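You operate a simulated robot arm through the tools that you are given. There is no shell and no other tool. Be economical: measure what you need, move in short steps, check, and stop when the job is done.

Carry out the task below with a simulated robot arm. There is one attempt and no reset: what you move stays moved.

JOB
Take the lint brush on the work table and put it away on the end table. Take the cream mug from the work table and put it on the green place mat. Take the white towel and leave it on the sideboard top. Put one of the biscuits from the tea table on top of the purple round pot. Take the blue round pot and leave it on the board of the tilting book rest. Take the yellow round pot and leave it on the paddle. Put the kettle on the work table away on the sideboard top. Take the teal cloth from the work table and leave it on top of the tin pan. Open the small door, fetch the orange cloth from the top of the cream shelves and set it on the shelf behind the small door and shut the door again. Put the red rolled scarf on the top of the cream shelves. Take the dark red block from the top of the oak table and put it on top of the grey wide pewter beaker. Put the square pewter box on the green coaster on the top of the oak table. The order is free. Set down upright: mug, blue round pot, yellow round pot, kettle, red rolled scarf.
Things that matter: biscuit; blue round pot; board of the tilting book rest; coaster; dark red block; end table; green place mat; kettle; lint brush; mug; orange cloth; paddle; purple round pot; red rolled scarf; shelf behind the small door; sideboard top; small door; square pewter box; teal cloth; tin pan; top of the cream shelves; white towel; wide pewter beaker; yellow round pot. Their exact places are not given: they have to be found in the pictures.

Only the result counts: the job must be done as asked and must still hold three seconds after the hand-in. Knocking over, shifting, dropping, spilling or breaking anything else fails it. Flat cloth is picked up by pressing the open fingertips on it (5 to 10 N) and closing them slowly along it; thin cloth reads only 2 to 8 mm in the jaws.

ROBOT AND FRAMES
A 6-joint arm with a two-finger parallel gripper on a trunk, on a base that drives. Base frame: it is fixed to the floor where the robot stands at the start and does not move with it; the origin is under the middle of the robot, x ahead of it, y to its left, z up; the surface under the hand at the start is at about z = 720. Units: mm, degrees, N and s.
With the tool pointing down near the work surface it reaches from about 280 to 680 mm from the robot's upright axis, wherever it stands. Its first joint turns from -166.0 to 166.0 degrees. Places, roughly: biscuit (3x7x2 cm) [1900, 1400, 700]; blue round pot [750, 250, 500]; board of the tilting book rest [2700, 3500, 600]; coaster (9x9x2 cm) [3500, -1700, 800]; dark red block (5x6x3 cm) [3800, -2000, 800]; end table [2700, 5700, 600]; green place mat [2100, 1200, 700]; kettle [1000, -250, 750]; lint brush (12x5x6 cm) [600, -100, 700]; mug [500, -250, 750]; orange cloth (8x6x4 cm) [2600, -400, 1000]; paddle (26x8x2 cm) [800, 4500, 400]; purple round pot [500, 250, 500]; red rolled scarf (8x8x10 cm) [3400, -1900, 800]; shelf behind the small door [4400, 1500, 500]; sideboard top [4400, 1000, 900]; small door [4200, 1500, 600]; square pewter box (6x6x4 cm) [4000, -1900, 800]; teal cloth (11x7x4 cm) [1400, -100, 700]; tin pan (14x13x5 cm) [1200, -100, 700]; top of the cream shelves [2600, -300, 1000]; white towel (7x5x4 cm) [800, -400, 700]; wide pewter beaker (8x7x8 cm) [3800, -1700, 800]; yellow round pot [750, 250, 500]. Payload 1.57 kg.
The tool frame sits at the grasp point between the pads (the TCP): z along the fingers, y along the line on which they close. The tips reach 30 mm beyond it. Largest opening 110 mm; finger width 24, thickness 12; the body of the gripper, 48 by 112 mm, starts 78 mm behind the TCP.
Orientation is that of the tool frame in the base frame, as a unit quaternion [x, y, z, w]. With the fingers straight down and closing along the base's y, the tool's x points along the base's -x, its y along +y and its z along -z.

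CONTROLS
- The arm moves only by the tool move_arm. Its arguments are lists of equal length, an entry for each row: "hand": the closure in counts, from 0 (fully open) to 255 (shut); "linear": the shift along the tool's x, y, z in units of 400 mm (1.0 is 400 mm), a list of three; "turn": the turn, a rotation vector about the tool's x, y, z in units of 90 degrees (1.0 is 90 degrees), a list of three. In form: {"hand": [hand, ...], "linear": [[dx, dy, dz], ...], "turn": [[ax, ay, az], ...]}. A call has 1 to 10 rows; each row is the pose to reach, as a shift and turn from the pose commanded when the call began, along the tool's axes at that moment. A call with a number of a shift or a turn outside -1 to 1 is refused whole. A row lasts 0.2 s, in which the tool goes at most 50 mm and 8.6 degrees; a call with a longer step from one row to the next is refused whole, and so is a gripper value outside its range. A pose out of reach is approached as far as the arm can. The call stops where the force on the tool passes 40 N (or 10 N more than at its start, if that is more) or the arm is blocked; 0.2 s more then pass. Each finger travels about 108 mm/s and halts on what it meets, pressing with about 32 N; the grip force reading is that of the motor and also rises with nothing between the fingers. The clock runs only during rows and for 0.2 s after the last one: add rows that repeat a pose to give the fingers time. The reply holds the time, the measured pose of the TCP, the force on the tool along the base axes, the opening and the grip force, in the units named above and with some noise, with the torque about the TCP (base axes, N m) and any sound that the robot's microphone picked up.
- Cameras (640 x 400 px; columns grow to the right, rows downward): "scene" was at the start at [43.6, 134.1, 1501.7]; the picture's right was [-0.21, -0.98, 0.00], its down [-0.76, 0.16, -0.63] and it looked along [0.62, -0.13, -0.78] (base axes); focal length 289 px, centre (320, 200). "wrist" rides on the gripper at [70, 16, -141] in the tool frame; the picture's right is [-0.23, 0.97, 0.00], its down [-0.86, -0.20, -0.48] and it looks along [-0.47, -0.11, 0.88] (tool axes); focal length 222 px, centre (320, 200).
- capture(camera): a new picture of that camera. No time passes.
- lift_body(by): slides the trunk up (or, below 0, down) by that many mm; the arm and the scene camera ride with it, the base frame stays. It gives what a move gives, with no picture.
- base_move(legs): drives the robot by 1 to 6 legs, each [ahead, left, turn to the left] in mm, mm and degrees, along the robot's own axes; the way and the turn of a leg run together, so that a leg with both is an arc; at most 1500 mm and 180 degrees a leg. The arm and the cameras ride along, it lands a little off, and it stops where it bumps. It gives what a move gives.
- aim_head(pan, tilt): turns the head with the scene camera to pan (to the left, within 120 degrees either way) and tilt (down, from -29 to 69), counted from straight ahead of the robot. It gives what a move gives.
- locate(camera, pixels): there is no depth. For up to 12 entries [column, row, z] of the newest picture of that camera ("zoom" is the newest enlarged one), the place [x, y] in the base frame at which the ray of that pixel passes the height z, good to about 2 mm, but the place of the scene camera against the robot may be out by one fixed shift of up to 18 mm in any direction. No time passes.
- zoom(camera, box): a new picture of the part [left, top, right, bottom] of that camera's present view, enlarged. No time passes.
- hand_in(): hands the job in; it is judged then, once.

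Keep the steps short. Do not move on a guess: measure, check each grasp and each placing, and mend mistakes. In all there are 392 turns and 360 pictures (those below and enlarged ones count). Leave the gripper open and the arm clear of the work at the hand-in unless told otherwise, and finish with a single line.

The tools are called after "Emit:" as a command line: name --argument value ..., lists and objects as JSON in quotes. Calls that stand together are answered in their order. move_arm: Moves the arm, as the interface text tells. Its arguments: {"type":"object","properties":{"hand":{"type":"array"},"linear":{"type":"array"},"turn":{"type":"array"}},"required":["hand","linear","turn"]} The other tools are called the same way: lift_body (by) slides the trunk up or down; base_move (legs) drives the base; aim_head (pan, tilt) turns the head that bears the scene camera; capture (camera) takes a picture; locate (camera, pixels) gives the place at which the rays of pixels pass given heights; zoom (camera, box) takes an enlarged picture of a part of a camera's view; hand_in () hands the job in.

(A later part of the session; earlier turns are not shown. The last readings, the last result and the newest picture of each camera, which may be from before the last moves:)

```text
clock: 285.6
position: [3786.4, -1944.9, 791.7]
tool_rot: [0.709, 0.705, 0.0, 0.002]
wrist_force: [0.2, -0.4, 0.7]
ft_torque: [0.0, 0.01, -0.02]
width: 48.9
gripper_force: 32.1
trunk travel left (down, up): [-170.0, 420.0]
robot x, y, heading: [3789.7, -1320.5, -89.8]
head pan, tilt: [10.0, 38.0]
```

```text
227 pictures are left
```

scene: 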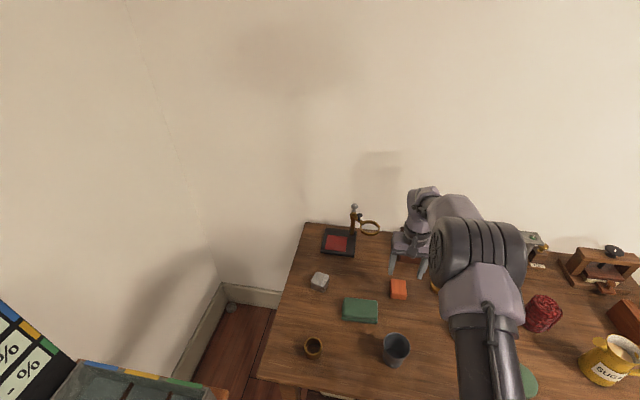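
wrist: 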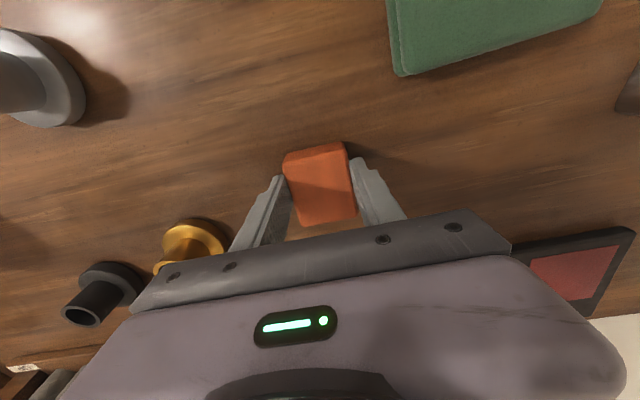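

Gripped (48.9 mm), on the upper half of the block - good for setting on the rim. Lift and move above the beaker to view it.

Emit:
move_arm --hand '[255, 255, 255, 255, 255, 255, 255, 255]' --linear '[[0, 0, -0.08], [0, 0, -0.18], [0, 0, -0.28], [0, 0, -0.38], [0.1, 0, -0.4], [0.2, 0.01, -0.4], [0.3, 0.02, -0.4], [0.38, 0.04, -0.4]]' --turn '[[0, 0, 0], [0, 0, 0], [0, 0, 0], [0, 0, 0], [0, 0, 0], [0, 0, 0], [0, 0, 0], [0, 0, 0]]'

Emit:
capture --camera "wrist"

Emit:
capture --camera "scene"

```text
clock: 287.4
position: [3801.3, -1791.1, 954.4]
tool_rot: [0.709, 0.705, 0.0, 0.002]
wrist_force: [0.0, 0.0, -1.3]
ft_torque: [-0.02, -0.01, -0.02]
width: 48.8
gripper_force: 32.6
trunk travel left (down, up): [-170.0, 420.0]
robot x, y, heading: [3790.6, -1316.8, -89.8]
head pan, tilt: [10.0, 38.0]
```

```text
226 pictures are left
```

wrist: 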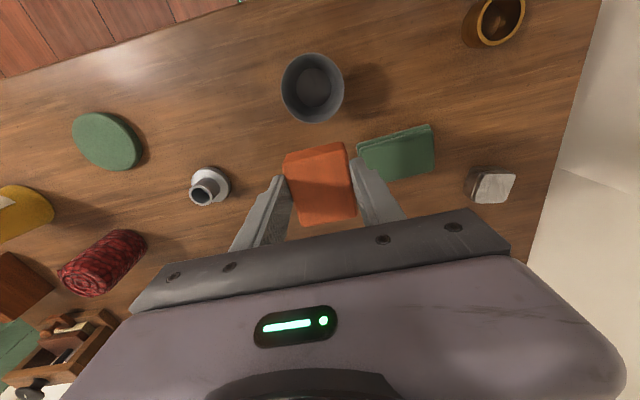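

```text
225 pictures are left
```

scene: 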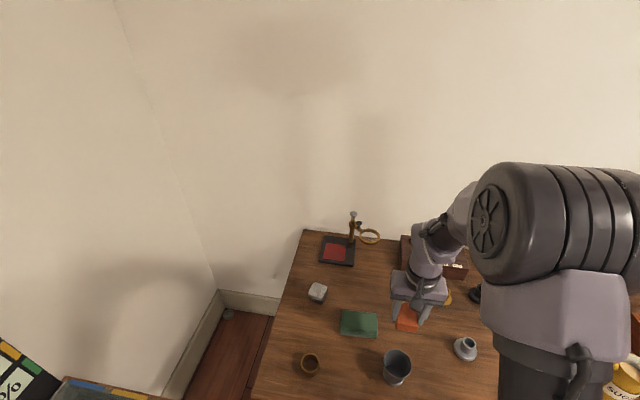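

Emit:
zoom --camera "wrist" --box '[240, 30, 400, 150]'

Emit:
locate --camera "wrist" --pixels '[[281, 88, 830], [344, 88, 830], [313, 53, 830], [313, 122, 830], [281, 88, 810], [344, 88, 810], [313, 53, 810], [313, 122, 810]]'

Emit:
zoom --camera "scene" --box '[360, 300, 440, 400]'

Emit:
locate --camera "scene" --pixels '[[396, 359, 830], [396, 359, 810]]'

```text
3.33 times, centred on (320, 90) of wrist
```

zoom: 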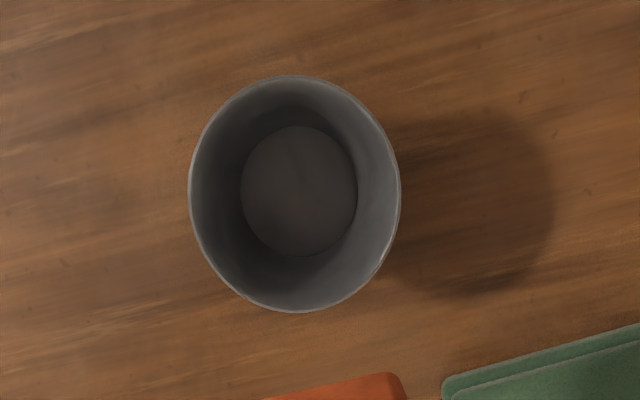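

```text
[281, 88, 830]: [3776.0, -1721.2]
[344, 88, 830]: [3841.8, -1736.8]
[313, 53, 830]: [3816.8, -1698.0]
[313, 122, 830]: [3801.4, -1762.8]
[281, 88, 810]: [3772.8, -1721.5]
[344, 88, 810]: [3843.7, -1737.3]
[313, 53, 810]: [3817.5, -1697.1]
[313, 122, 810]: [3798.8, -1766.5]
```

```text
4.00 times, centred on (400, 350) of scene
```

zoom: 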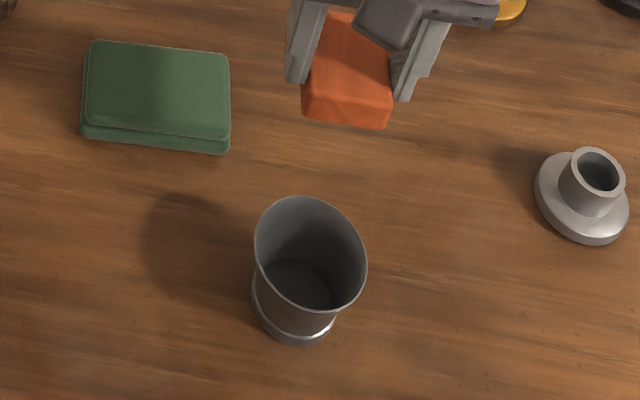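

```text
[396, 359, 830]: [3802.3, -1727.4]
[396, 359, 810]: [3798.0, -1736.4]
```

Rim centre (3809,-1730.5), Ø≈69; the block's half-diagonal (40) exceeds the rim radius, so centred it rests on the rim. Move over and lower slowly.

Emit:
move_arm --hand '[255, 255, 255, 255, 255, 255]' --linear '[[0.08, 0.01, 0], [0.151, 0.018, 0.02], [0.151, 0.018, 0.08], [0.151, 0.018, 0.13], [0.151, 0.018, 0.16], [0.151, 0.018, 0.16]]' --turn '[[0, 0, 0], [0, 0, 0], [0, 0, 0], [0, 0, 0], [0, 0, 0], [0, 0, 0]]'

Emit:
move_arm --hand '[255, 255, 255, 255, 255, 255, 255, 255, 255, 255]' --linear '[[0, 0, 0.008], [0, 0, 0.016], [0, 0, 0.024], [0, 0, 0.032], [0, 0, 0.04], [0, 0, 0.048], [0, 0, 0.056], [0, 0, 0.064], [0, 0, 0.072], [0, 0, 0.08]]' --turn '[[0, 0, 0], [0, 0, 0], [0, 0, 0], [0, 0, 0], [0, 0, 0], [0, 0, 0], [0, 0, 0], [0, 0, 0], [0, 0, 0], [0, 0, 0]]'

Emit:
capture --camera "scene"

Emit:
zoom --camera "scene" --box '[350, 290, 450, 400]'

```text
clock: 288.8
position: [3810.4, -1732.3, 887.7]
tool_rot: [0.708, 0.706, -0.001, 0.002]
wrist_force: [0.0, 0.4, -0.9]
ft_torque: [0.01, -0.01, 0.02]
width: 48.7
gripper_force: 32.1
trunk travel left (down, up): [-170.0, 420.0]
robot x, y, heading: [3789.1, -1319.9, -89.8]
head pan, tilt: [10.0, 38.0]
```

```text
clock: 291.0
position: [3810.2, -1730.5, 857.9]
tool_rot: [0.708, 0.706, -0.001, 0.002]
wrist_force: [0.6, -1.8, 26.9]
ft_torque: [-0.06, 0.07, -0.01]
width: 48.9
gripper_force: 32.0
trunk travel left (down, up): [-170.0, 420.0]
robot x, y, heading: [3787.1, -1316.6, -90.2]
head pan, tilt: [10.0, 38.0]
```

```text
222 pictures are left
```

scene: 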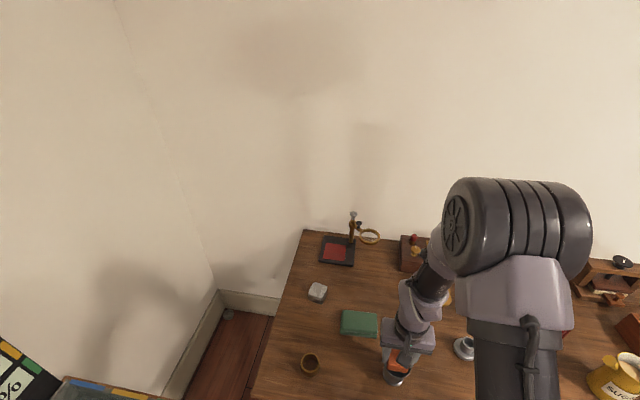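

```text
3.64 times, centred on (400, 345) of scene
```

zoom: 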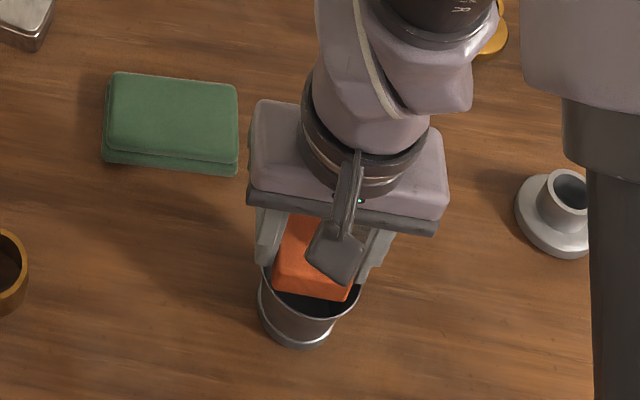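

Emit:
capture --camera "wrist"

Emit:
zoom --camera "wrist" --box '[230, 100, 410, 240]'

```text
220 pictures are left
```

wrist: 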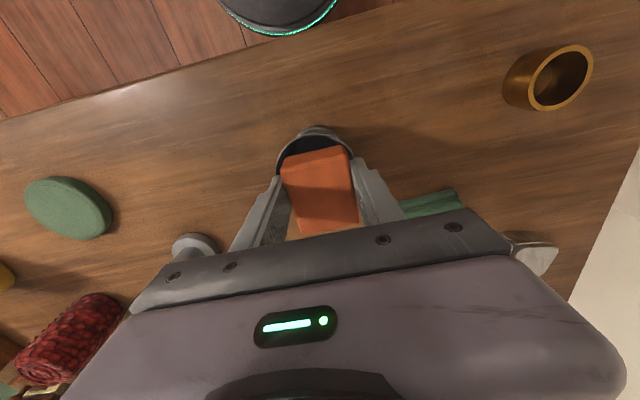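

```text
2.86 times, centred on (320, 170) of wrist
```

zoom: 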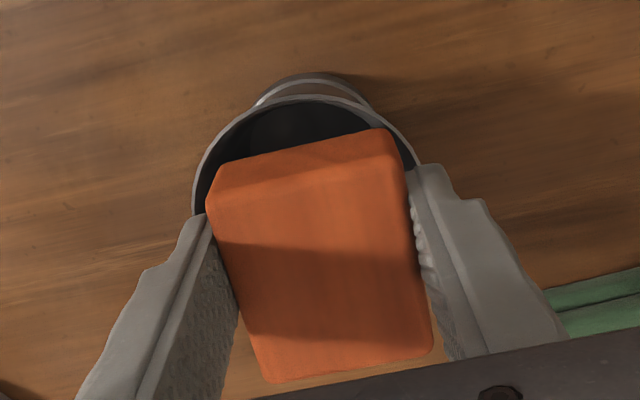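

The block sits ~10 mm too far from me. Lift a little, shift 10 mm toward the robot, lower again.

Emit:
move_arm --hand '[255, 255, 255, 255, 255, 255]' --linear '[[0, 0, -0.02], [0.012, 0, -0.025], [0.026, 0, -0.025], [0.026, 0, -0.015], [0.026, 0, -0.005], [0.026, 0, 0.0]]' --turn '[[0, 0, 0], [0, 0, 0], [0, 0, 0], [0, 0, 0], [0, 0, 0], [0, 0, 0]]'

Emit:
capture --camera "wrist"

Emit:
zoom --camera "wrist" --box '[230, 100, 410, 240]'

```text
clock: 292.4
position: [3812.4, -1721.9, 858.2]
tool_rot: [0.709, 0.705, -0.002, 0.003]
wrist_force: [-2.4, 0.4, 26.4]
ft_torque: [-0.08, 0.26, -0.03]
width: 49.2
gripper_force: 31.9
trunk travel left (down, up): [-170.0, 420.0]
robot x, y, heading: [3788.8, -1317.2, -90.0]
head pan, tilt: [10.0, 38.0]
```

```text
218 pictures are left
```

wrist: 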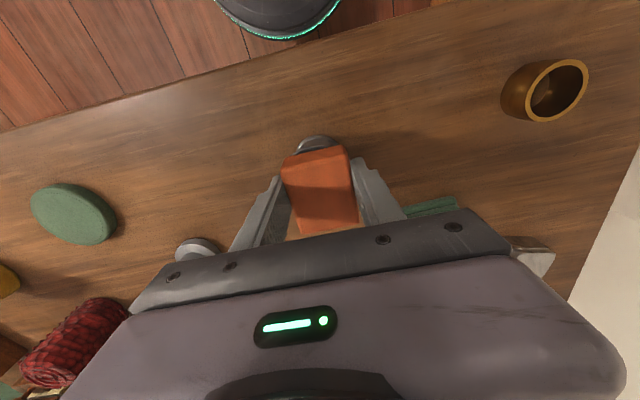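

```text
2.86 times, centred on (320, 170) of wrist
```

zoom: 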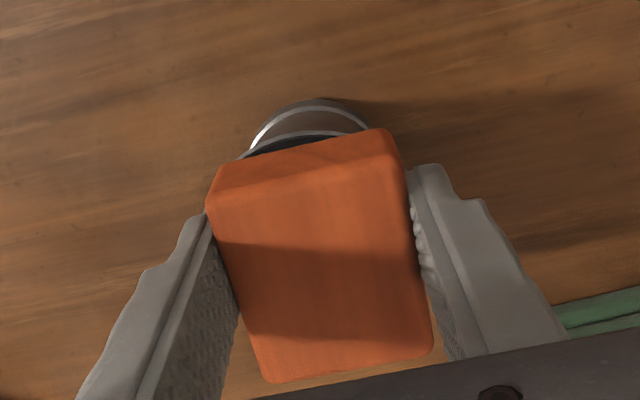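

Now centred (thin even gap of rim visible). Release and rise.

Emit:
move_arm --hand '[200, 120, 60, 60, 60, 60, 60]' --linear '[[0, 0, -0.005], [0, 0, -0.006], [0, 0, -0.006], [0, 0, -0.08], [0, 0, -0.18], [0, 0, -0.28], [0, 0, -0.38]]' --turn '[[0, 0, 0], [0, 0, 0], [0, 0, 0], [0, 0, 0], [0, 0, 0], [0, 0, 0], [0, 0, 0]]'

Emit:
capture --camera "wrist"

Emit:
capture --camera "scene"

Emit:
zoom --camera "scene" --box '[350, 290, 450, 400]'

```text
clock: 294.0
position: [3808.4, -1720.8, 1009.2]
tool_rot: [0.709, 0.705, -0.001, 0.002]
wrist_force: [-0.5, -0.3, 0.3]
ft_torque: [0.01, 0.02, 0.01]
width: 84.1
gripper_force: 0.0
trunk travel left (down, up): [-170.0, 420.0]
robot x, y, heading: [3788.1, -1319.7, -89.9]
head pan, tilt: [10.0, 38.0]
```

```text
216 pictures are left
```

wrist: 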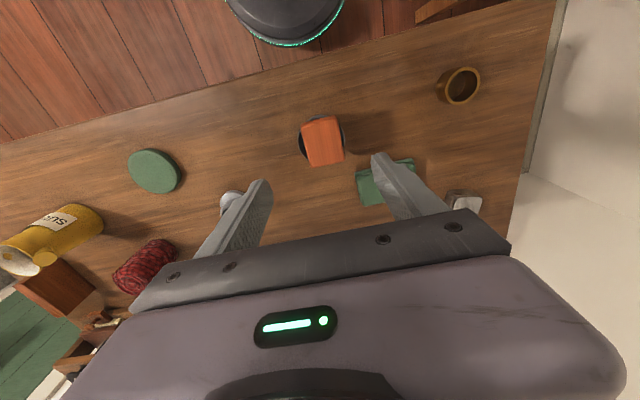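

```text
215 pictures are left
```

scene: 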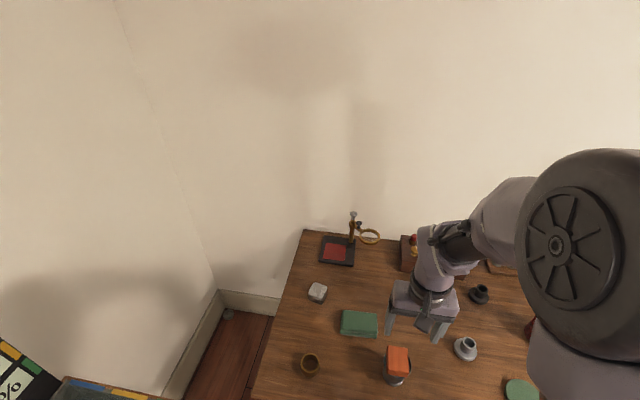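

```text
3.64 times, centred on (400, 345) of scene
```

zoom: 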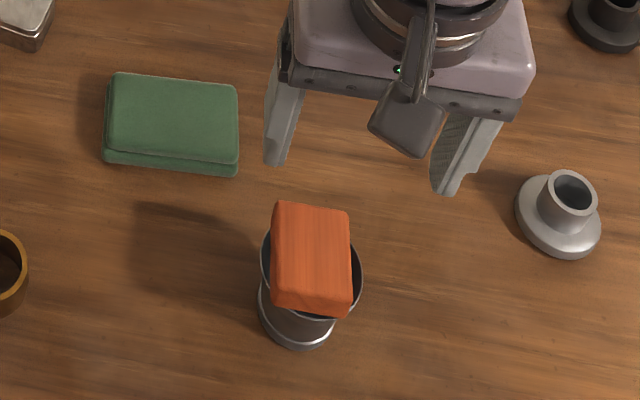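

Block rests well on the beaker. Next the square pewter box: strafe left 200 mm and look.

Emit:
base_move --legs '[[0, 190, 0]]'

Emit:
move_arm --hand '[0, 0, 0, 0]' --linear '[[-0.1, 0.01, 0], [-0.2, 0.02, 0], [-0.3, 0.03, 0.02], [-0.38, 0.04, 0.05]]' --turn '[[0, 0, 0], [0, 0, 0], [0, 0, 0], [0, 0, 0]]'

Emit:
capture --camera "wrist"

Emit:
zoom --camera "wrist" --box '[240, 60, 440, 220]'

```text
clock: 295.5
position: [3998.4, -1722.5, 1009.1]
tool_rot: [0.709, 0.705, -0.001, 0.002]
wrist_force: [0.6, -0.4, -0.3]
ft_torque: [0.01, 0.04, 0.0]
width: 84.2
gripper_force: 0.1
trunk travel left (down, up): [-170.0, 420.0]
robot x, y, heading: [3981.4, -1317.1, -90.0]
head pan, tilt: [10.0, 38.0]
```

```text
clock: 296.5
position: [4012.3, -1874.3, 990.5]
tool_rot: [0.71, 0.704, -0.002, 0.002]
wrist_force: [-0.8, -0.1, -0.1]
ft_torque: [0.0, 0.0, 0.0]
width: 110.1
gripper_force: 0.1
trunk travel left (down, up): [-170.0, 420.0]
robot x, y, heading: [3980.3, -1319.2, -90.0]
head pan, tilt: [10.0, 38.0]
```

```text
213 pictures are left
```

wrist: 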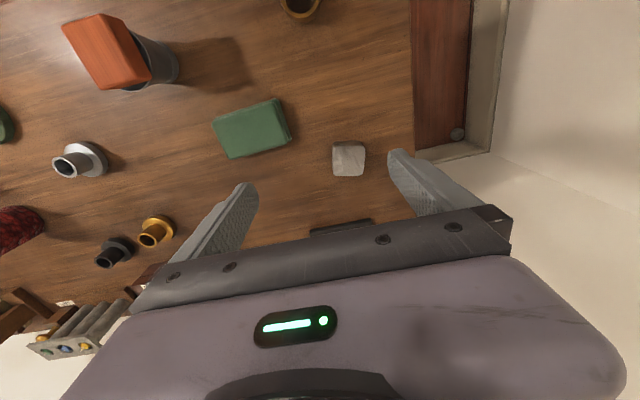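

```text
2.50 times, centred on (340, 140) of wrist
```

zoom: 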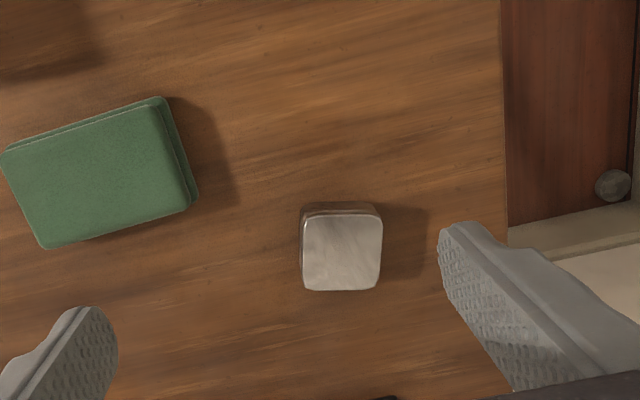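

Emit:
locate --camera "zoom" --pixels '[[304, 214, 786], [380, 212, 786], [378, 288, 786], [304, 290, 786], [342, 250, 786], [342, 250, 770]]'

```text
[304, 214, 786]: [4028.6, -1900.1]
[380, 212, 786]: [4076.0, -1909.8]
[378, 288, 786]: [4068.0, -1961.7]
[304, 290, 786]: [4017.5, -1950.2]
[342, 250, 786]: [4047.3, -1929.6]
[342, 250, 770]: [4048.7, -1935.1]
```

Box centre ≈(4047,-1930), turned by -12°. Go above it, turning the hand to match.

Emit:
move_arm --hand '[0, 0, 0, 0, 0]' --linear '[[-0.035, 0.022, 0.07], [-0.07, 0.044, 0.14], [-0.105, 0.066, 0.21], [-0.139, 0.0887, 0.28], [-0.139, 0.0887, 0.325]]' --turn '[[0, 0, 0.03], [0, 0, 0.06], [0, 0, 0.09], [0, 0, 0.129], [0, 0, 0.129]]'

Emit:
capture --camera "wrist"

```text
clock: 297.7
position: [4047.4, -1933.2, 859.0]
tool_rot: [0.778, 0.629, -0.001, 0.002]
wrist_force: [1.2, 0.9, -0.1]
ft_torque: [0.0, 0.04, 0.02]
width: 110.0
gripper_force: 0.0
trunk travel left (down, up): [-170.0, 420.0]
robot x, y, heading: [3980.9, -1317.0, -90.2]
head pan, tilt: [10.0, 38.0]
```

```text
211 pictures are left
```

wrist: 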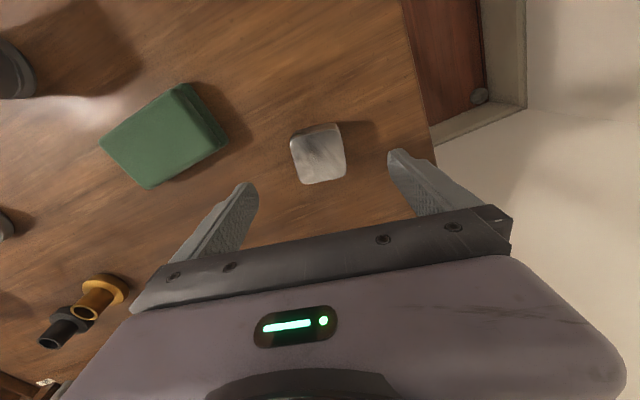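

Emit:
move_arm --hand '[0, 0, 0, 0, 255, 255, 255, 255, 255]' --linear '[[0.015, -0.0075, 0.06], [0.015, -0.0075, 0.12], [0.015, -0.0075, 0.16], [0.015, -0.0075, 0.1875], [0.015, -0.0075, 0.1875], [0.015, -0.0075, 0.1875], [0.015, -0.0075, 0.1875], [0.015, -0.0075, 0.1875], [0.015, -0.0075, 0.1875]]' --turn '[[0, 0, 0], [0, 0, 0], [0, 0, 0], [0, 0, 0], [0, 0, 0], [0, 0, 0], [0, 0, 0], [0, 0, 0], [0, 0, 0]]'

Emit:
capture --camera "wrist"

```text
clock: 299.7
position: [4045.3, -1923.8, 784.7]
tool_rot: [0.777, 0.629, 0.0, 0.001]
wrist_force: [0.6, 1.0, -0.1]
ft_torque: [0.01, 0.0, 0.0]
width: 51.8
gripper_force: 31.7
trunk travel left (down, up): [-170.0, 420.0]
robot x, y, heading: [3980.1, -1321.3, -90.2]
head pan, tilt: [10.0, 38.0]
```

```text
210 pictures are left
```

wrist: 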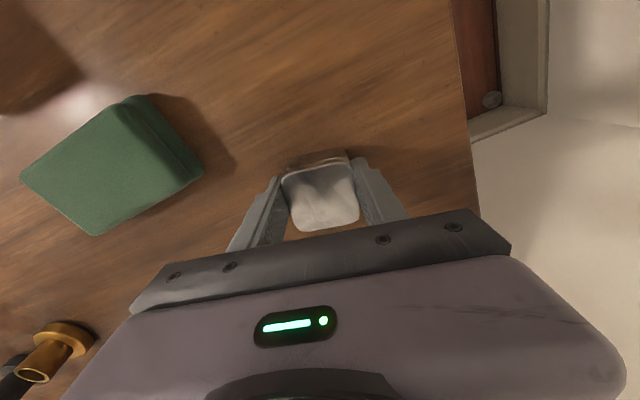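

Box held (51.8 mm). Lift high, pull in, strafe right to the coaster.

Emit:
move_arm --hand '[255, 255, 255, 255, 255, 255, 255, 255, 255]' --linear '[[0, 0, -0.1], [0, 0, -0.2], [0, 0, -0.3], [0, 0, -0.4], [0, 0, -0.5], [0, 0, -0.55], [0.1, 0, -0.55], [0.2, 0, -0.55], [0.3, 0, -0.55]]' --turn '[[0, 0, 0], [0, 0, 0], [0, 0, 0], [0, 0, 0], [0, 0, 0], [0, 0, 0], [0, 0, -0.04], [0, 0, -0.09], [0, 0, -0.129]]'

Emit:
base_move --legs '[[0, -490, 0]]'

Emit:
capture --camera "wrist"

```text
clock: 301.7
position: [4070.1, -1805.3, 1002.7]
tool_rot: [0.709, 0.705, 0.0, 0.002]
wrist_force: [0.2, -0.3, -2.6]
ft_torque: [-0.02, 0.03, 0.02]
width: 51.2
gripper_force: 32.7
trunk travel left (down, up): [-170.0, 420.0]
robot x, y, heading: [3978.0, -1317.5, -90.2]
head pan, tilt: [10.0, 38.0]
```

```text
clock: 304.7
position: [3575.2, -1805.9, 1003.1]
tool_rot: [0.707, 0.707, 0.0, 0.002]
wrist_force: [0.1, 0.5, -2.8]
ft_torque: [0.02, -0.01, -0.02]
width: 51.6
gripper_force: 32.0
trunk travel left (down, up): [-170.0, 420.0]
robot x, y, heading: [3485.0, -1318.6, -89.6]
head pan, tilt: [10.0, 38.0]
```

```text
209 pictures are left
```

wrist: 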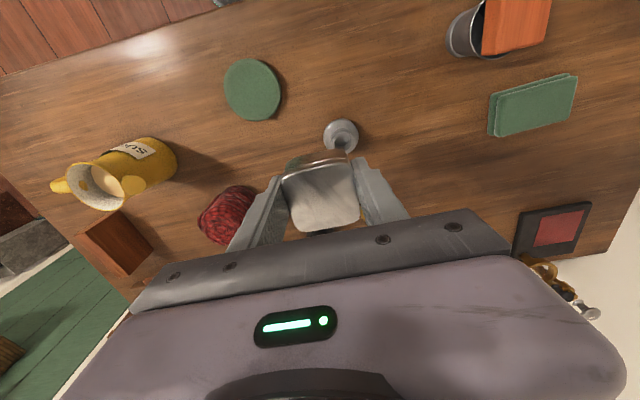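

Emit:
locate --camera "wrist" --pixels '[[223, 90, 760], [283, 88, 760], [252, 58, 760], [253, 120, 760], [253, 89, 760], [341, 133, 790]]'

```text
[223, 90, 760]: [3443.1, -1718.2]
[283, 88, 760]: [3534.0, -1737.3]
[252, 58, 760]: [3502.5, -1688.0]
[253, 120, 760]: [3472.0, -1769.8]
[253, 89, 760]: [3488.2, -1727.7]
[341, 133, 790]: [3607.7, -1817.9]
```

Coaster centre ≈(3488,-1728), Ø90. Move over and lower.

Emit:
move_arm --hand '[255, 255, 255, 255, 255, 255, 255]' --linear '[[0.065, -0.0725, 0], [0.13, -0.145, 0], [0.195, -0.2175, 0.02], [0.195, -0.2175, 0.12], [0.195, -0.2175, 0.22], [0.195, -0.2175, 0.32], [0.195, -0.2175, 0.42]]' --turn '[[0, 0, 0], [0, 0, 0], [0, 0, 0], [0, 0, 0], [0, 0, 0], [0, 0, 0], [0, 0, 0]]'

Emit:
capture --camera "wrist"

Emit:
zoom --camera "wrist" --box '[230, 80, 430, 230]'

```text
clock: 306.3
position: [3489.2, -1731.0, 834.4]
tool_rot: [0.708, 0.706, 0.0, 0.002]
wrist_force: [0.2, -0.5, -2.7]
ft_torque: [0.02, -0.02, 0.02]
width: 51.6
gripper_force: 31.8
trunk travel left (down, up): [-170.0, 420.0]
robot x, y, heading: [3482.4, -1317.9, -89.6]
head pan, tilt: [10.0, 38.0]
```

```text
208 pictures are left
```

wrist: 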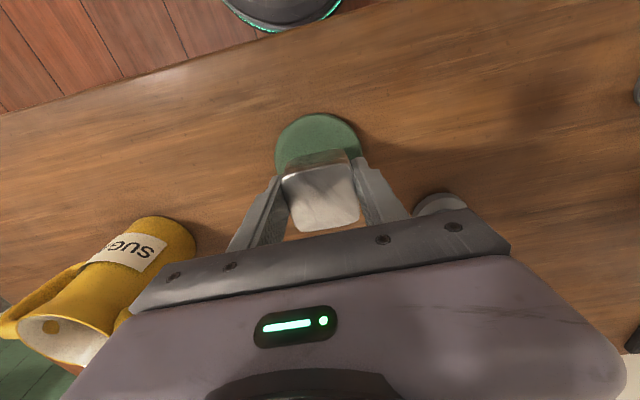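

```text
2.67 times, centred on (330, 155) of wrist
```

zoom: 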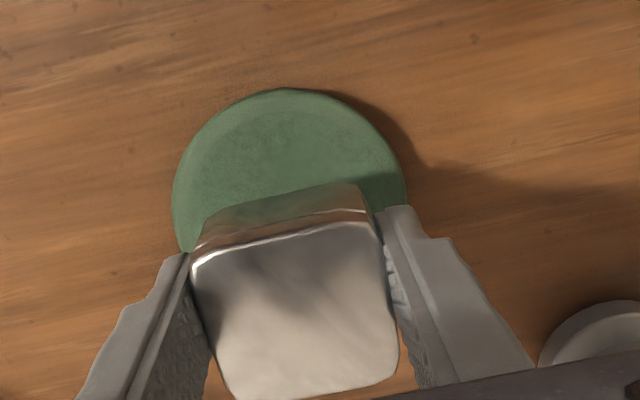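

Centred. Lower until contact.

Emit:
move_arm --hand '[255, 255, 255, 255, 255, 255, 255, 255, 255]' --linear '[[0, 0, 0.02], [0, 0, 0.04], [0, 0, 0.05], [0, 0, 0.06], [0, 0, 0.068], [0, 0, 0.076], [0, 0, 0.084], [0, 0, 0.09], [0, 0, 0.096]]' --turn '[[0, 0, 0], [0, 0, 0], [0, 0, 0], [0, 0, 0], [0, 0, 0], [0, 0, 0], [0, 0, 0], [0, 0, 0], [0, 0, 0]]'

```text
clock: 308.2
position: [3490.4, -1729.0, 799.3]
tool_rot: [0.708, 0.706, -0.002, 0.003]
wrist_force: [-1.1, 5.6, 29.9]
ft_torque: [0.21, 0.21, -0.01]
width: 51.2
gripper_force: 31.8
trunk travel left (down, up): [-170.0, 420.0]
robot x, y, heading: [3485.1, -1319.7, -89.9]
head pan, tilt: [10.0, 38.0]
stopped in row 9: the force on the tool passed its limit at 43 N (the readings are from after the stop); the commanded pose is now the measured one
```

Emit:
move_arm --hand '[180, 80, 0, 0, 0, 0, 0, 0]' --linear '[[0, 0, -0.006], [0, 0, -0.008], [0, 0, -0.008], [0, 0, -0.1], [0, 0, -0.2], [0, 0, -0.3], [0, 0, -0.4], [0, 0, -0.5]]' --turn '[[0, 0, 0], [0, 0, 0], [0, 0, 0], [0, 0, 0], [0, 0, 0], [0, 0, 0], [0, 0, 0], [0, 0, 0]]'

Emit:
capture --camera "wrist"

Emit:
zoom --camera "wrist" --box '[100, 80, 400, 260]'

```text
clock: 310.0
position: [3491.0, -1727.1, 996.9]
tool_rot: [0.708, 0.706, 0.0, 0.003]
wrist_force: [0.3, -0.7, 0.4]
ft_torque: [0.01, 0.03, 0.0]
width: 110.3
gripper_force: 0.0
trunk travel left (down, up): [-170.0, 420.0]
robot x, y, heading: [3483.1, -1320.0, -89.6]
head pan, tilt: [10.0, 38.0]
```

```text
206 pictures are left
```

wrist: 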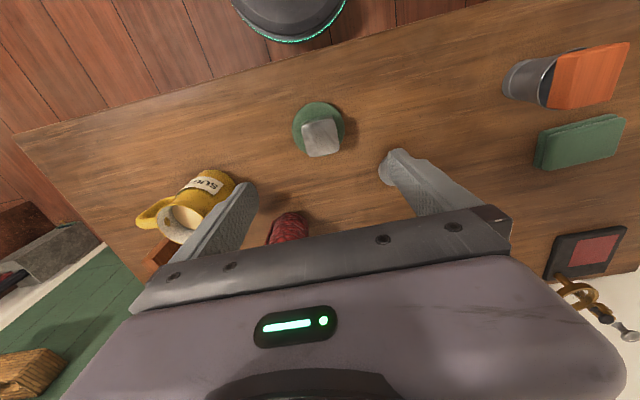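

```text
2.13 times, centred on (250, 170) of wrist
```

zoom: 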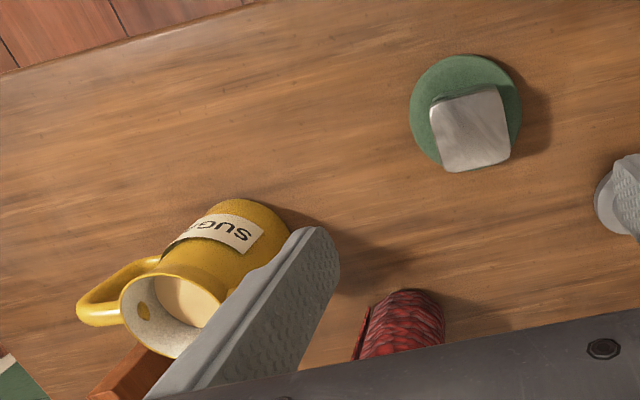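

Box is on the coaster. Next the scarf: strafe right 90 mm and look at it.

Emit:
base_move --legs '[[0, -95, 0]]'

Emit:
move_arm --hand '[0, 0, 0, 0]' --linear '[[-0.06, 0, -0.08], [-0.13, 0, -0.16], [-0.2, 0, -0.2], [-0.28, 0, -0.2]]' --turn '[[0, 0, 0], [0, 0, 0], [0, 0, 0], [0, 0, 0]]'

Emit:
capture --camera "wrist"

Emit:
aim_head --pan 0 --tilt 50

Emit:
capture --camera "scene"

Emit:
zoom --camera "scene" --box '[220, 150, 420, 290]'

```text
clock: 311.1
position: [3397.2, -1728.6, 996.4]
tool_rot: [0.708, 0.707, 0.0, 0.004]
wrist_force: [-0.2, 1.1, 0.1]
ft_torque: [0.01, -0.02, 0.0]
width: 110.0
gripper_force: 0.0
trunk travel left (down, up): [-170.0, 420.0]
robot x, y, heading: [3390.1, -1322.9, -89.8]
head pan, tilt: [10.0, 38.0]
```

```text
clock: 312.1
position: [3399.7, -1838.8, 1075.4]
tool_rot: [0.708, 0.706, 0.0, 0.002]
wrist_force: [0.3, 0.4, 0.2]
ft_torque: [0.01, -0.03, 0.0]
width: 110.2
gripper_force: 0.0
trunk travel left (down, up): [-170.0, 420.0]
robot x, y, heading: [3391.3, -1321.0, -89.6]
head pan, tilt: [10.0, 38.0]
```

```text
204 pictures are left
```

wrist: 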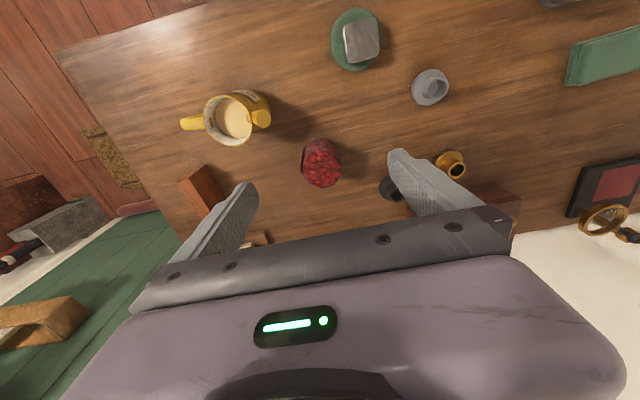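

```text
clock: 312.9
position: [3399.1, -1838.5, 1074.3]
tool_rot: [0.708, 0.706, -0.001, 0.003]
wrist_force: [0.4, 1.0, -0.2]
ft_torque: [0.0, -0.01, 0.01]
width: 109.9
gripper_force: 0.0
trunk travel left (down, up): [-170.0, 420.0]
robot x, y, heading: [3394.2, -1321.1, -89.7]
head pan, tilt: [0.0, 50.0]
```

```text
203 pictures are left
```

scene: 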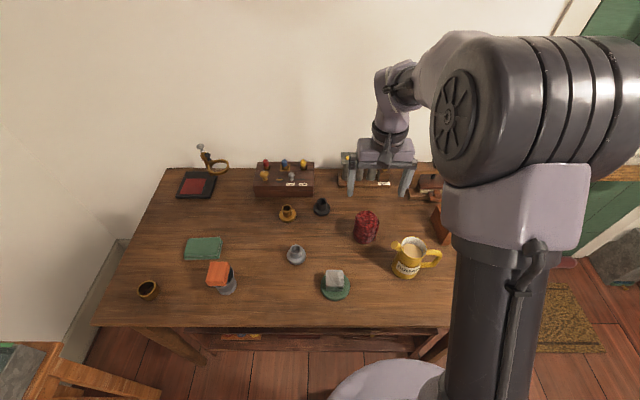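

```text
2.86 times, centred on (320, 220) of scene
```

zoom: 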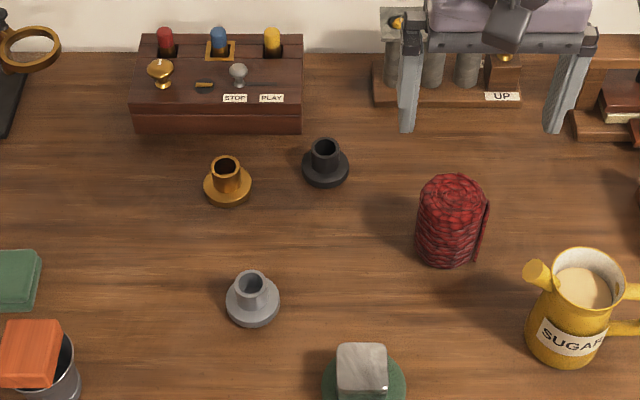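

Emit:
zoom --camera "wrist" --box '[270, 120, 370, 200]'

Emit:
locate --camera "zoom" --pixels '[[205, 265, 846], [455, 265, 846], [340, 180, 846], [320, 433, 846]]'

```text
5.00 times, centred on (320, 160) of wrist
```

zoom: 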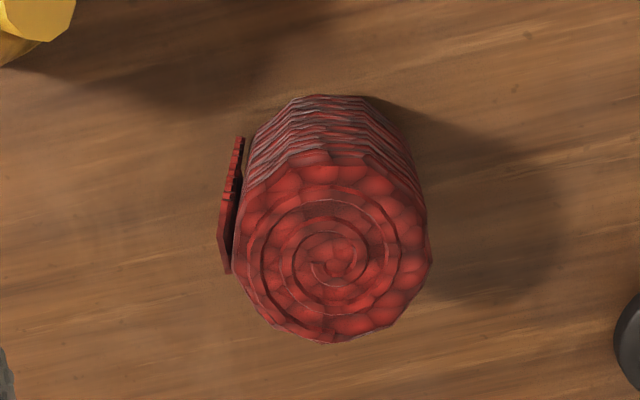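

```text
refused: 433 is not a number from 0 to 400
```

Emit:
locate --camera "zoom" --pixels '[[236, 250, 846], [430, 260, 846], [340, 162, 846], [325, 343, 846], [333, 253, 846], [333, 253, 830]]'

```text
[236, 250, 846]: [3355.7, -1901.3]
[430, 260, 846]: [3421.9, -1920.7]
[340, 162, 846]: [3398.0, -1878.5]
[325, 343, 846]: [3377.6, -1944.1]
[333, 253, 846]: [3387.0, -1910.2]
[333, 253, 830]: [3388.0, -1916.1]
```

Emit:
move_arm --hand '[0, 0, 0, 0, 0, 0, 0, 0, 0, 0]' --linear '[[-0.018, -0.003, 0.01], [-0.036, -0.0055, 0.02], [-0.054, -0.008, 0.03], [-0.072, -0.011, 0.05], [-0.09, -0.014, 0.08], [-0.108, -0.0165, 0.11], [-0.126, -0.019, 0.14], [-0.144, -0.022, 0.18], [-0.162, -0.025, 0.22], [-0.18, -0.0275, 0.25]]' --turn '[[0, 0, 0.095], [0, 0, 0.19], [0, 0, 0.285], [0, 0, 0.38], [0, 0, 0.475], [0, 0, 0.57], [0, 0, 0.665], [0, 0, 0.76], [0, 0, 0.855], [0, 0, 0.95]]'

Emit:
capture --camera "wrist"

```text
clock: 315.1
position: [3386.6, -1912.5, 977.7]
tool_rot: [0.999, 0.037, 0.002, 0.003]
wrist_force: [0.1, 0.7, -0.1]
ft_torque: [0.01, 0.01, 0.02]
width: 109.9
gripper_force: 0.1
trunk travel left (down, up): [-170.0, 420.0]
robot x, y, heading: [3389.8, -1319.3, -89.7]
head pan, tilt: [0.0, 50.0]
```

```text
200 pictures are left
```

wrist: 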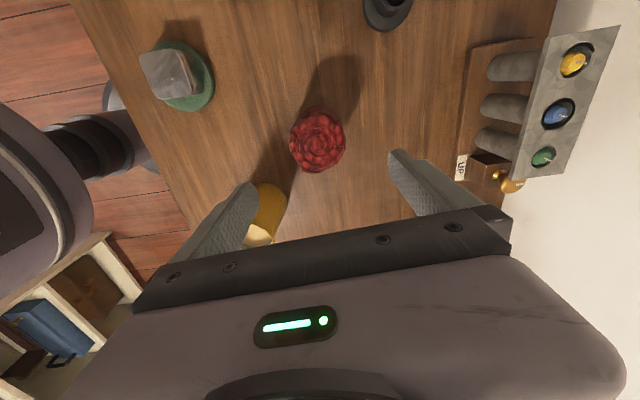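

Centred within 4 mm. Descend around the scarf (opening ≈97) and close.

Emit:
move_arm --hand '[30, 30, 30, 30, 30, 30, 255, 255, 255, 255]' --linear '[[0.01, -0.009, 0.06], [0.01, -0.009, 0.15], [0.01, -0.009, 0.24], [0.01, -0.009, 0.33], [0.01, -0.009, 0.4], [0.01, -0.009, 0.445], [0.01, -0.009, 0.445], [0.01, -0.009, 0.445], [0.01, -0.009, 0.445], [0.01, -0.009, 0.445]]' --turn '[[0, 0, 0.03], [0, 0, 0.05], [0, 0, 0.05], [0, 0, 0.05], [0, 0, 0.05], [0, 0, 0.05], [0, 0, 0.05], [0, 0, 0.05], [0, 0, 0.05], [0, 0, 0.05]]'

Emit:
capture --camera "wrist"

Emit:
zoom --camera "scene" --box '[300, 160, 460, 300]'

```text
clock: 317.3
position: [3389.1, -1911.4, 797.7]
tool_rot: [1.0, -0.002, 0.001, 0.003]
wrist_force: [0.0, -0.4, 0.9]
ft_torque: [0.0, -0.01, -0.01]
width: 70.9
gripper_force: 31.7
trunk travel left (down, up): [-170.0, 420.0]
robot x, y, heading: [3390.6, -1319.1, -89.6]
head pan, tilt: [0.0, 50.0]
```

```text
199 pictures are left
```

wrist: 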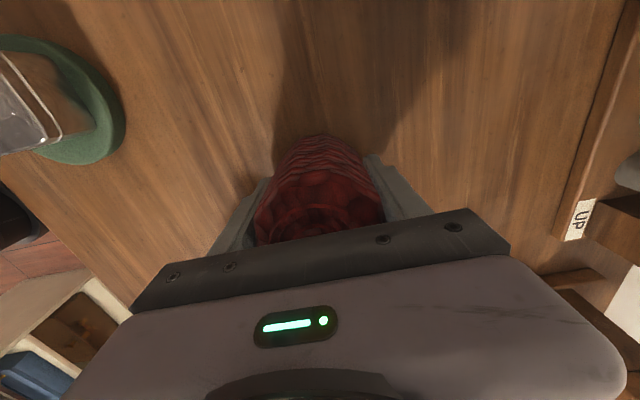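

```text
2.86 times, centred on (380, 230) of scene
```

zoom: 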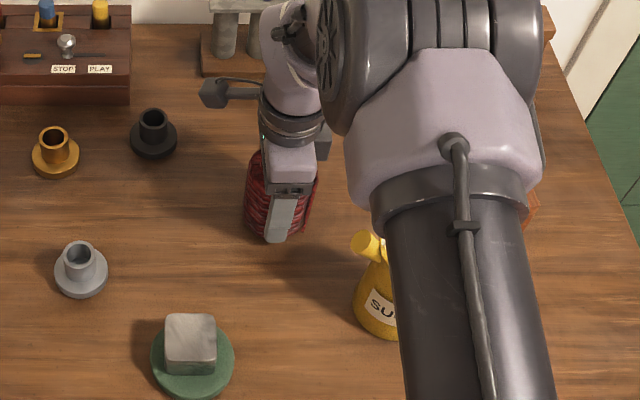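

Scarf held (71 mm). Lift, retract, raise trunk, and drive round to the right side of the cream shelves.

Emit:
move_arm --hand '[255, 255, 255, 255, 255, 255, 255, 255]' --linear '[[0, 0, -0.1], [0, 0, -0.2], [0, 0, -0.3], [0, 0, -0.4], [0, 0, -0.5], [0, -0.1, -0.55], [0, -0.2, -0.6], [0, -0.27, -0.6]]' --turn '[[0, 0, 0], [0, 0, 0], [0, 0, 0], [0, 0, 0], [0, 0, 0], [0, 0, 0], [0, 0, 0], [0, 0, 0]]'

Emit:
lift_body --by 150

Emit:
base_move --legs '[[-250, 0, 0], [0, 0, -90], [0, 0, -90], [0, 1090, 0]]'

Emit:
aim_head --pan 0 --tilt 45

Emit:
capture --camera "scene"

```text
clock: 319.1
position: [3390.0, -1799.9, 1038.2]
tool_rot: [1.0, 0.0, 0.0, 0.002]
wrist_force: [0.0, -0.1, -0.4]
ft_torque: [0.01, 0.02, -0.02]
width: 70.9
gripper_force: 31.8
trunk travel left (down, up): [-170.0, 420.0]
robot x, y, heading: [3392.3, -1323.0, -90.0]
head pan, tilt: [0.0, 50.0]
```

```text
clock: 320.8
position: [3390.3, -1799.6, 1186.7]
tool_rot: [1.0, -0.001, 0.0, 0.003]
wrist_force: [-0.3, -0.1, -1.6]
ft_torque: [0.0, 0.01, -0.01]
width: 71.0
gripper_force: 32.2
trunk travel left (down, up): [-320.0, 270.0]
robot x, y, heading: [3391.1, -1319.7, -90.0]
head pan, tilt: [0.0, 50.0]
```

```text
clock: 335.5
position: [2324.6, -561.9, 1188.0]
tool_rot: [0.013, 1.0, 0.003, -0.001]
wrist_force: [0.0, 0.5, -1.3]
ft_torque: [-0.01, -0.04, -0.01]
width: 70.7
gripper_force: 31.8
trunk travel left (down, up): [-320.0, 270.0]
robot x, y, heading: [2312.1, -1042.3, 88.6]
head pan, tilt: [0.0, 50.0]
```

```text
clock: 336.2
position: [2325.2, -562.4, 1187.7]
tool_rot: [0.013, 1.0, 0.003, -0.001]
wrist_force: [-0.3, 0.0, -0.5]
ft_torque: [0.02, 0.02, 0.03]
width: 70.9
gripper_force: 32.0
trunk travel left (down, up): [-320.0, 270.0]
robot x, y, heading: [2312.7, -1042.5, 88.6]
head pan, tilt: [0.0, 45.0]
```

```text
197 pictures are left
```

scene: 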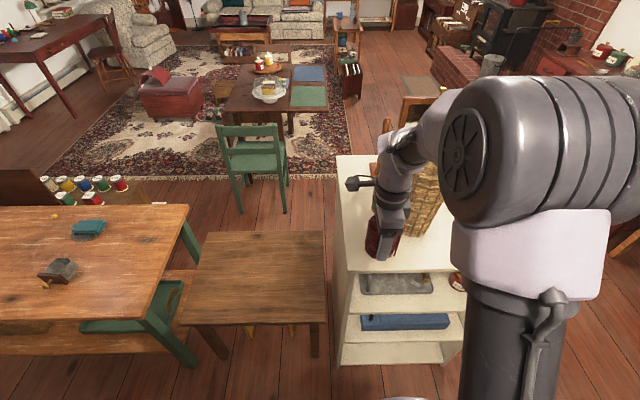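

Emit:
locate --camera "scene" --pixels '[[342, 272, 1000], [337, 157, 1000], [462, 277, 1000], [410, 235, 1000]]'

Emit:
zoom --camera "scene" --box '[310, 110, 480, 300]'

Emit:
capture --camera "wrist"

```text
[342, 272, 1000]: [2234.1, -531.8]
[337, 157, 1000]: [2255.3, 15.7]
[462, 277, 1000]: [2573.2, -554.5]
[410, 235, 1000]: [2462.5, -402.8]
```

```text
2.11 times, centred on (395, 205) of scene
```

zoom: 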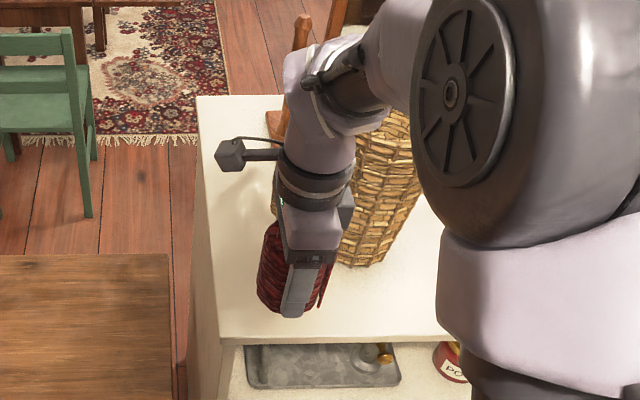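

```text
195 pictures are left
```

wrist: 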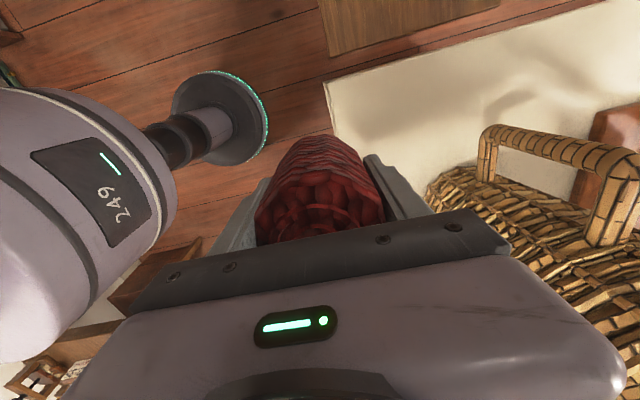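

Free spot at the front-left of the top: (2305,-475), shelf edges at x≈2245, y≈-535. Move over and lower.

Emit:
move_arm --hand '[255, 255, 255, 255, 255, 255]' --linear '[[0.028, 0.108, 0], [0.056, 0.216, 0], [0.056, 0.216, 0.08], [0.056, 0.216, 0.16], [0.056, 0.216, 0.24], [0.056, 0.216, 0.28]]' --turn '[[0, 0, 0], [0, 0, 0], [0, 0, 0], [0, 0, 0], [0, 0, 0], [0, 0, 0]]'

Emit:
capture --camera "scene"

Emit:
zoom --camera "scene" --box '[310, 110, 480, 300]'

```text
clock: 337.6
position: [2304.6, -473.9, 1074.8]
tool_rot: [0.013, 1.0, 0.003, -0.001]
wrist_force: [0.8, -0.1, -1.0]
ft_torque: [0.0, 0.02, -0.03]
width: 70.6
gripper_force: 31.8
trunk travel left (down, up): [-320.0, 270.0]
robot x, y, heading: [2315.7, -1043.2, 88.9]
head pan, tilt: [0.0, 45.0]
```

```text
194 pictures are left
```

scene: 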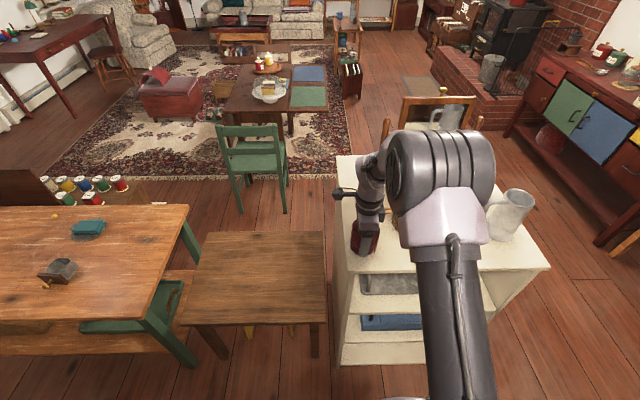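

```text
2.11 times, centred on (395, 205) of scene
```

zoom: 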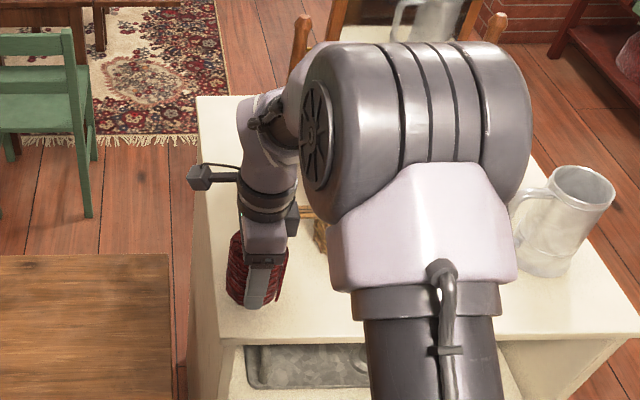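

Emit:
move_arm --hand '[255, 255, 255, 255, 255, 255, 255, 255]' --linear '[[-0.04, 0.01, 0], [-0.04, 0.01, 0.015], [-0.04, 0.01, 0.025], [-0.04, 0.01, 0.035], [-0.04, 0.01, 0.045], [-0.04, 0.01, 0.055], [-0.04, 0.01, 0.063], [-0.04, 0.01, 0.07]]' --turn '[[0, 0, 0], [0, 0, 0], [0, 0, 0], [0, 0, 0], [0, 0, 0], [0, 0, 0], [0, 0, 0], [0, 0, 0]]'

```text
clock: 339.4
position: [2320.1, -470.6, 1047.6]
tool_rot: [0.013, 1.0, 0.003, -0.001]
wrist_force: [0.7, 0.0, -1.6]
ft_torque: [0.02, 0.0, -0.02]
width: 71.0
gripper_force: 32.1
trunk travel left (down, up): [-320.0, 270.0]
robot x, y, heading: [2313.8, -1039.9, 88.7]
head pan, tilt: [0.0, 45.0]
```

Emit:
move_arm --hand '[255, 255, 255, 255, 255, 255, 255]' --linear '[[0, 0, 0.007], [0, 0, 0.014], [0, 0, 0.021], [0, 0, 0.028], [0, 0, 0.033], [0, 0, 0.038], [0, 0, 0.038]]' --turn '[[0, 0, 0], [0, 0, 0], [0, 0, 0], [0, 0, 0], [0, 0, 0], [0, 0, 0], [0, 0, 0]]'

```text
clock: 340.1
position: [2320.4, -470.6, 1046.1]
tool_rot: [0.013, 1.0, 0.007, -0.001]
wrist_force: [-0.5, -9.3, 19.9]
ft_torque: [-1.02, -0.07, -0.04]
width: 71.0
gripper_force: 32.0
trunk travel left (down, up): [-320.0, 270.0]
robot x, y, heading: [2309.6, -1042.1, 89.0]
head pan, tilt: [0.0, 45.0]
stopped in row 3: the force on the tool passed its limit at 40 N (the readings are from after the stop); the commanded pose is now the measured one
```

Contact. Release and rise, then check.

Emit:
move_arm --hand '[200, 120, 40, 0, 0, 0, 0, 0]' --linear '[[0, 0, -0.003], [0, 0, -0.003], [0, 0, -0.003], [0, 0, -0.003], [0, 0, -0.1], [0, 0, -0.2], [0, 0, -0.3], [0, 0, -0.42]]' --turn '[[0, 0, 0], [0, 0, 0], [0, 0, 0], [0, 0, 0], [0, 0, 0], [0, 0, 0], [0, 0, 0], [0, 0, 0]]'

Emit:
capture --camera "scene"

Emit:
zoom --camera "scene" --box '[310, 110, 480, 300]'

```text
clock: 341.9
position: [2322.6, -469.8, 1212.7]
tool_rot: [0.014, 1.0, 0.006, -0.001]
wrist_force: [-0.2, 0.0, -0.1]
ft_torque: [0.0, 0.0, 0.05]
width: 110.1
gripper_force: 0.1
trunk travel left (down, up): [-320.0, 270.0]
robot x, y, heading: [2312.3, -1039.9, 89.0]
head pan, tilt: [0.0, 45.0]
```

```text
192 pictures are left
```

scene: 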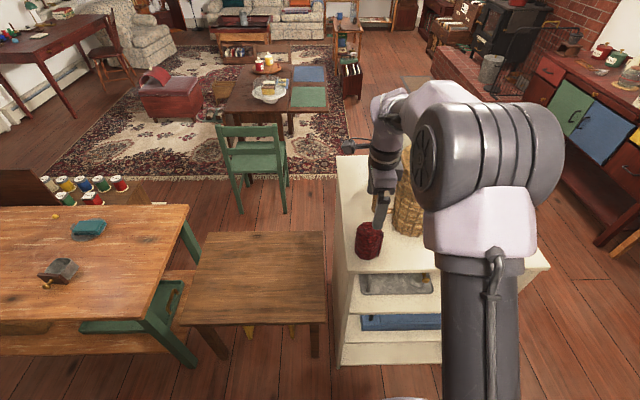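

```text
2.11 times, centred on (395, 205) of scene
```

zoom: 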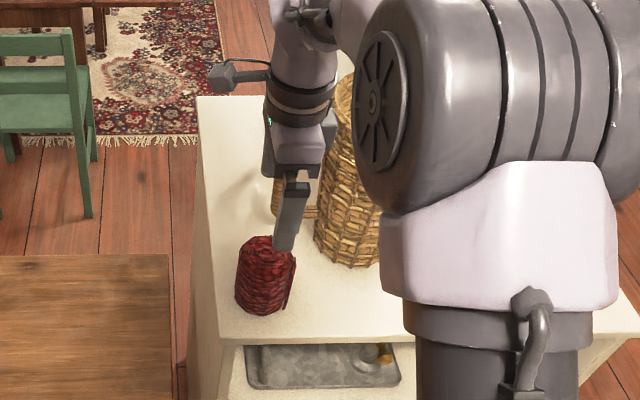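

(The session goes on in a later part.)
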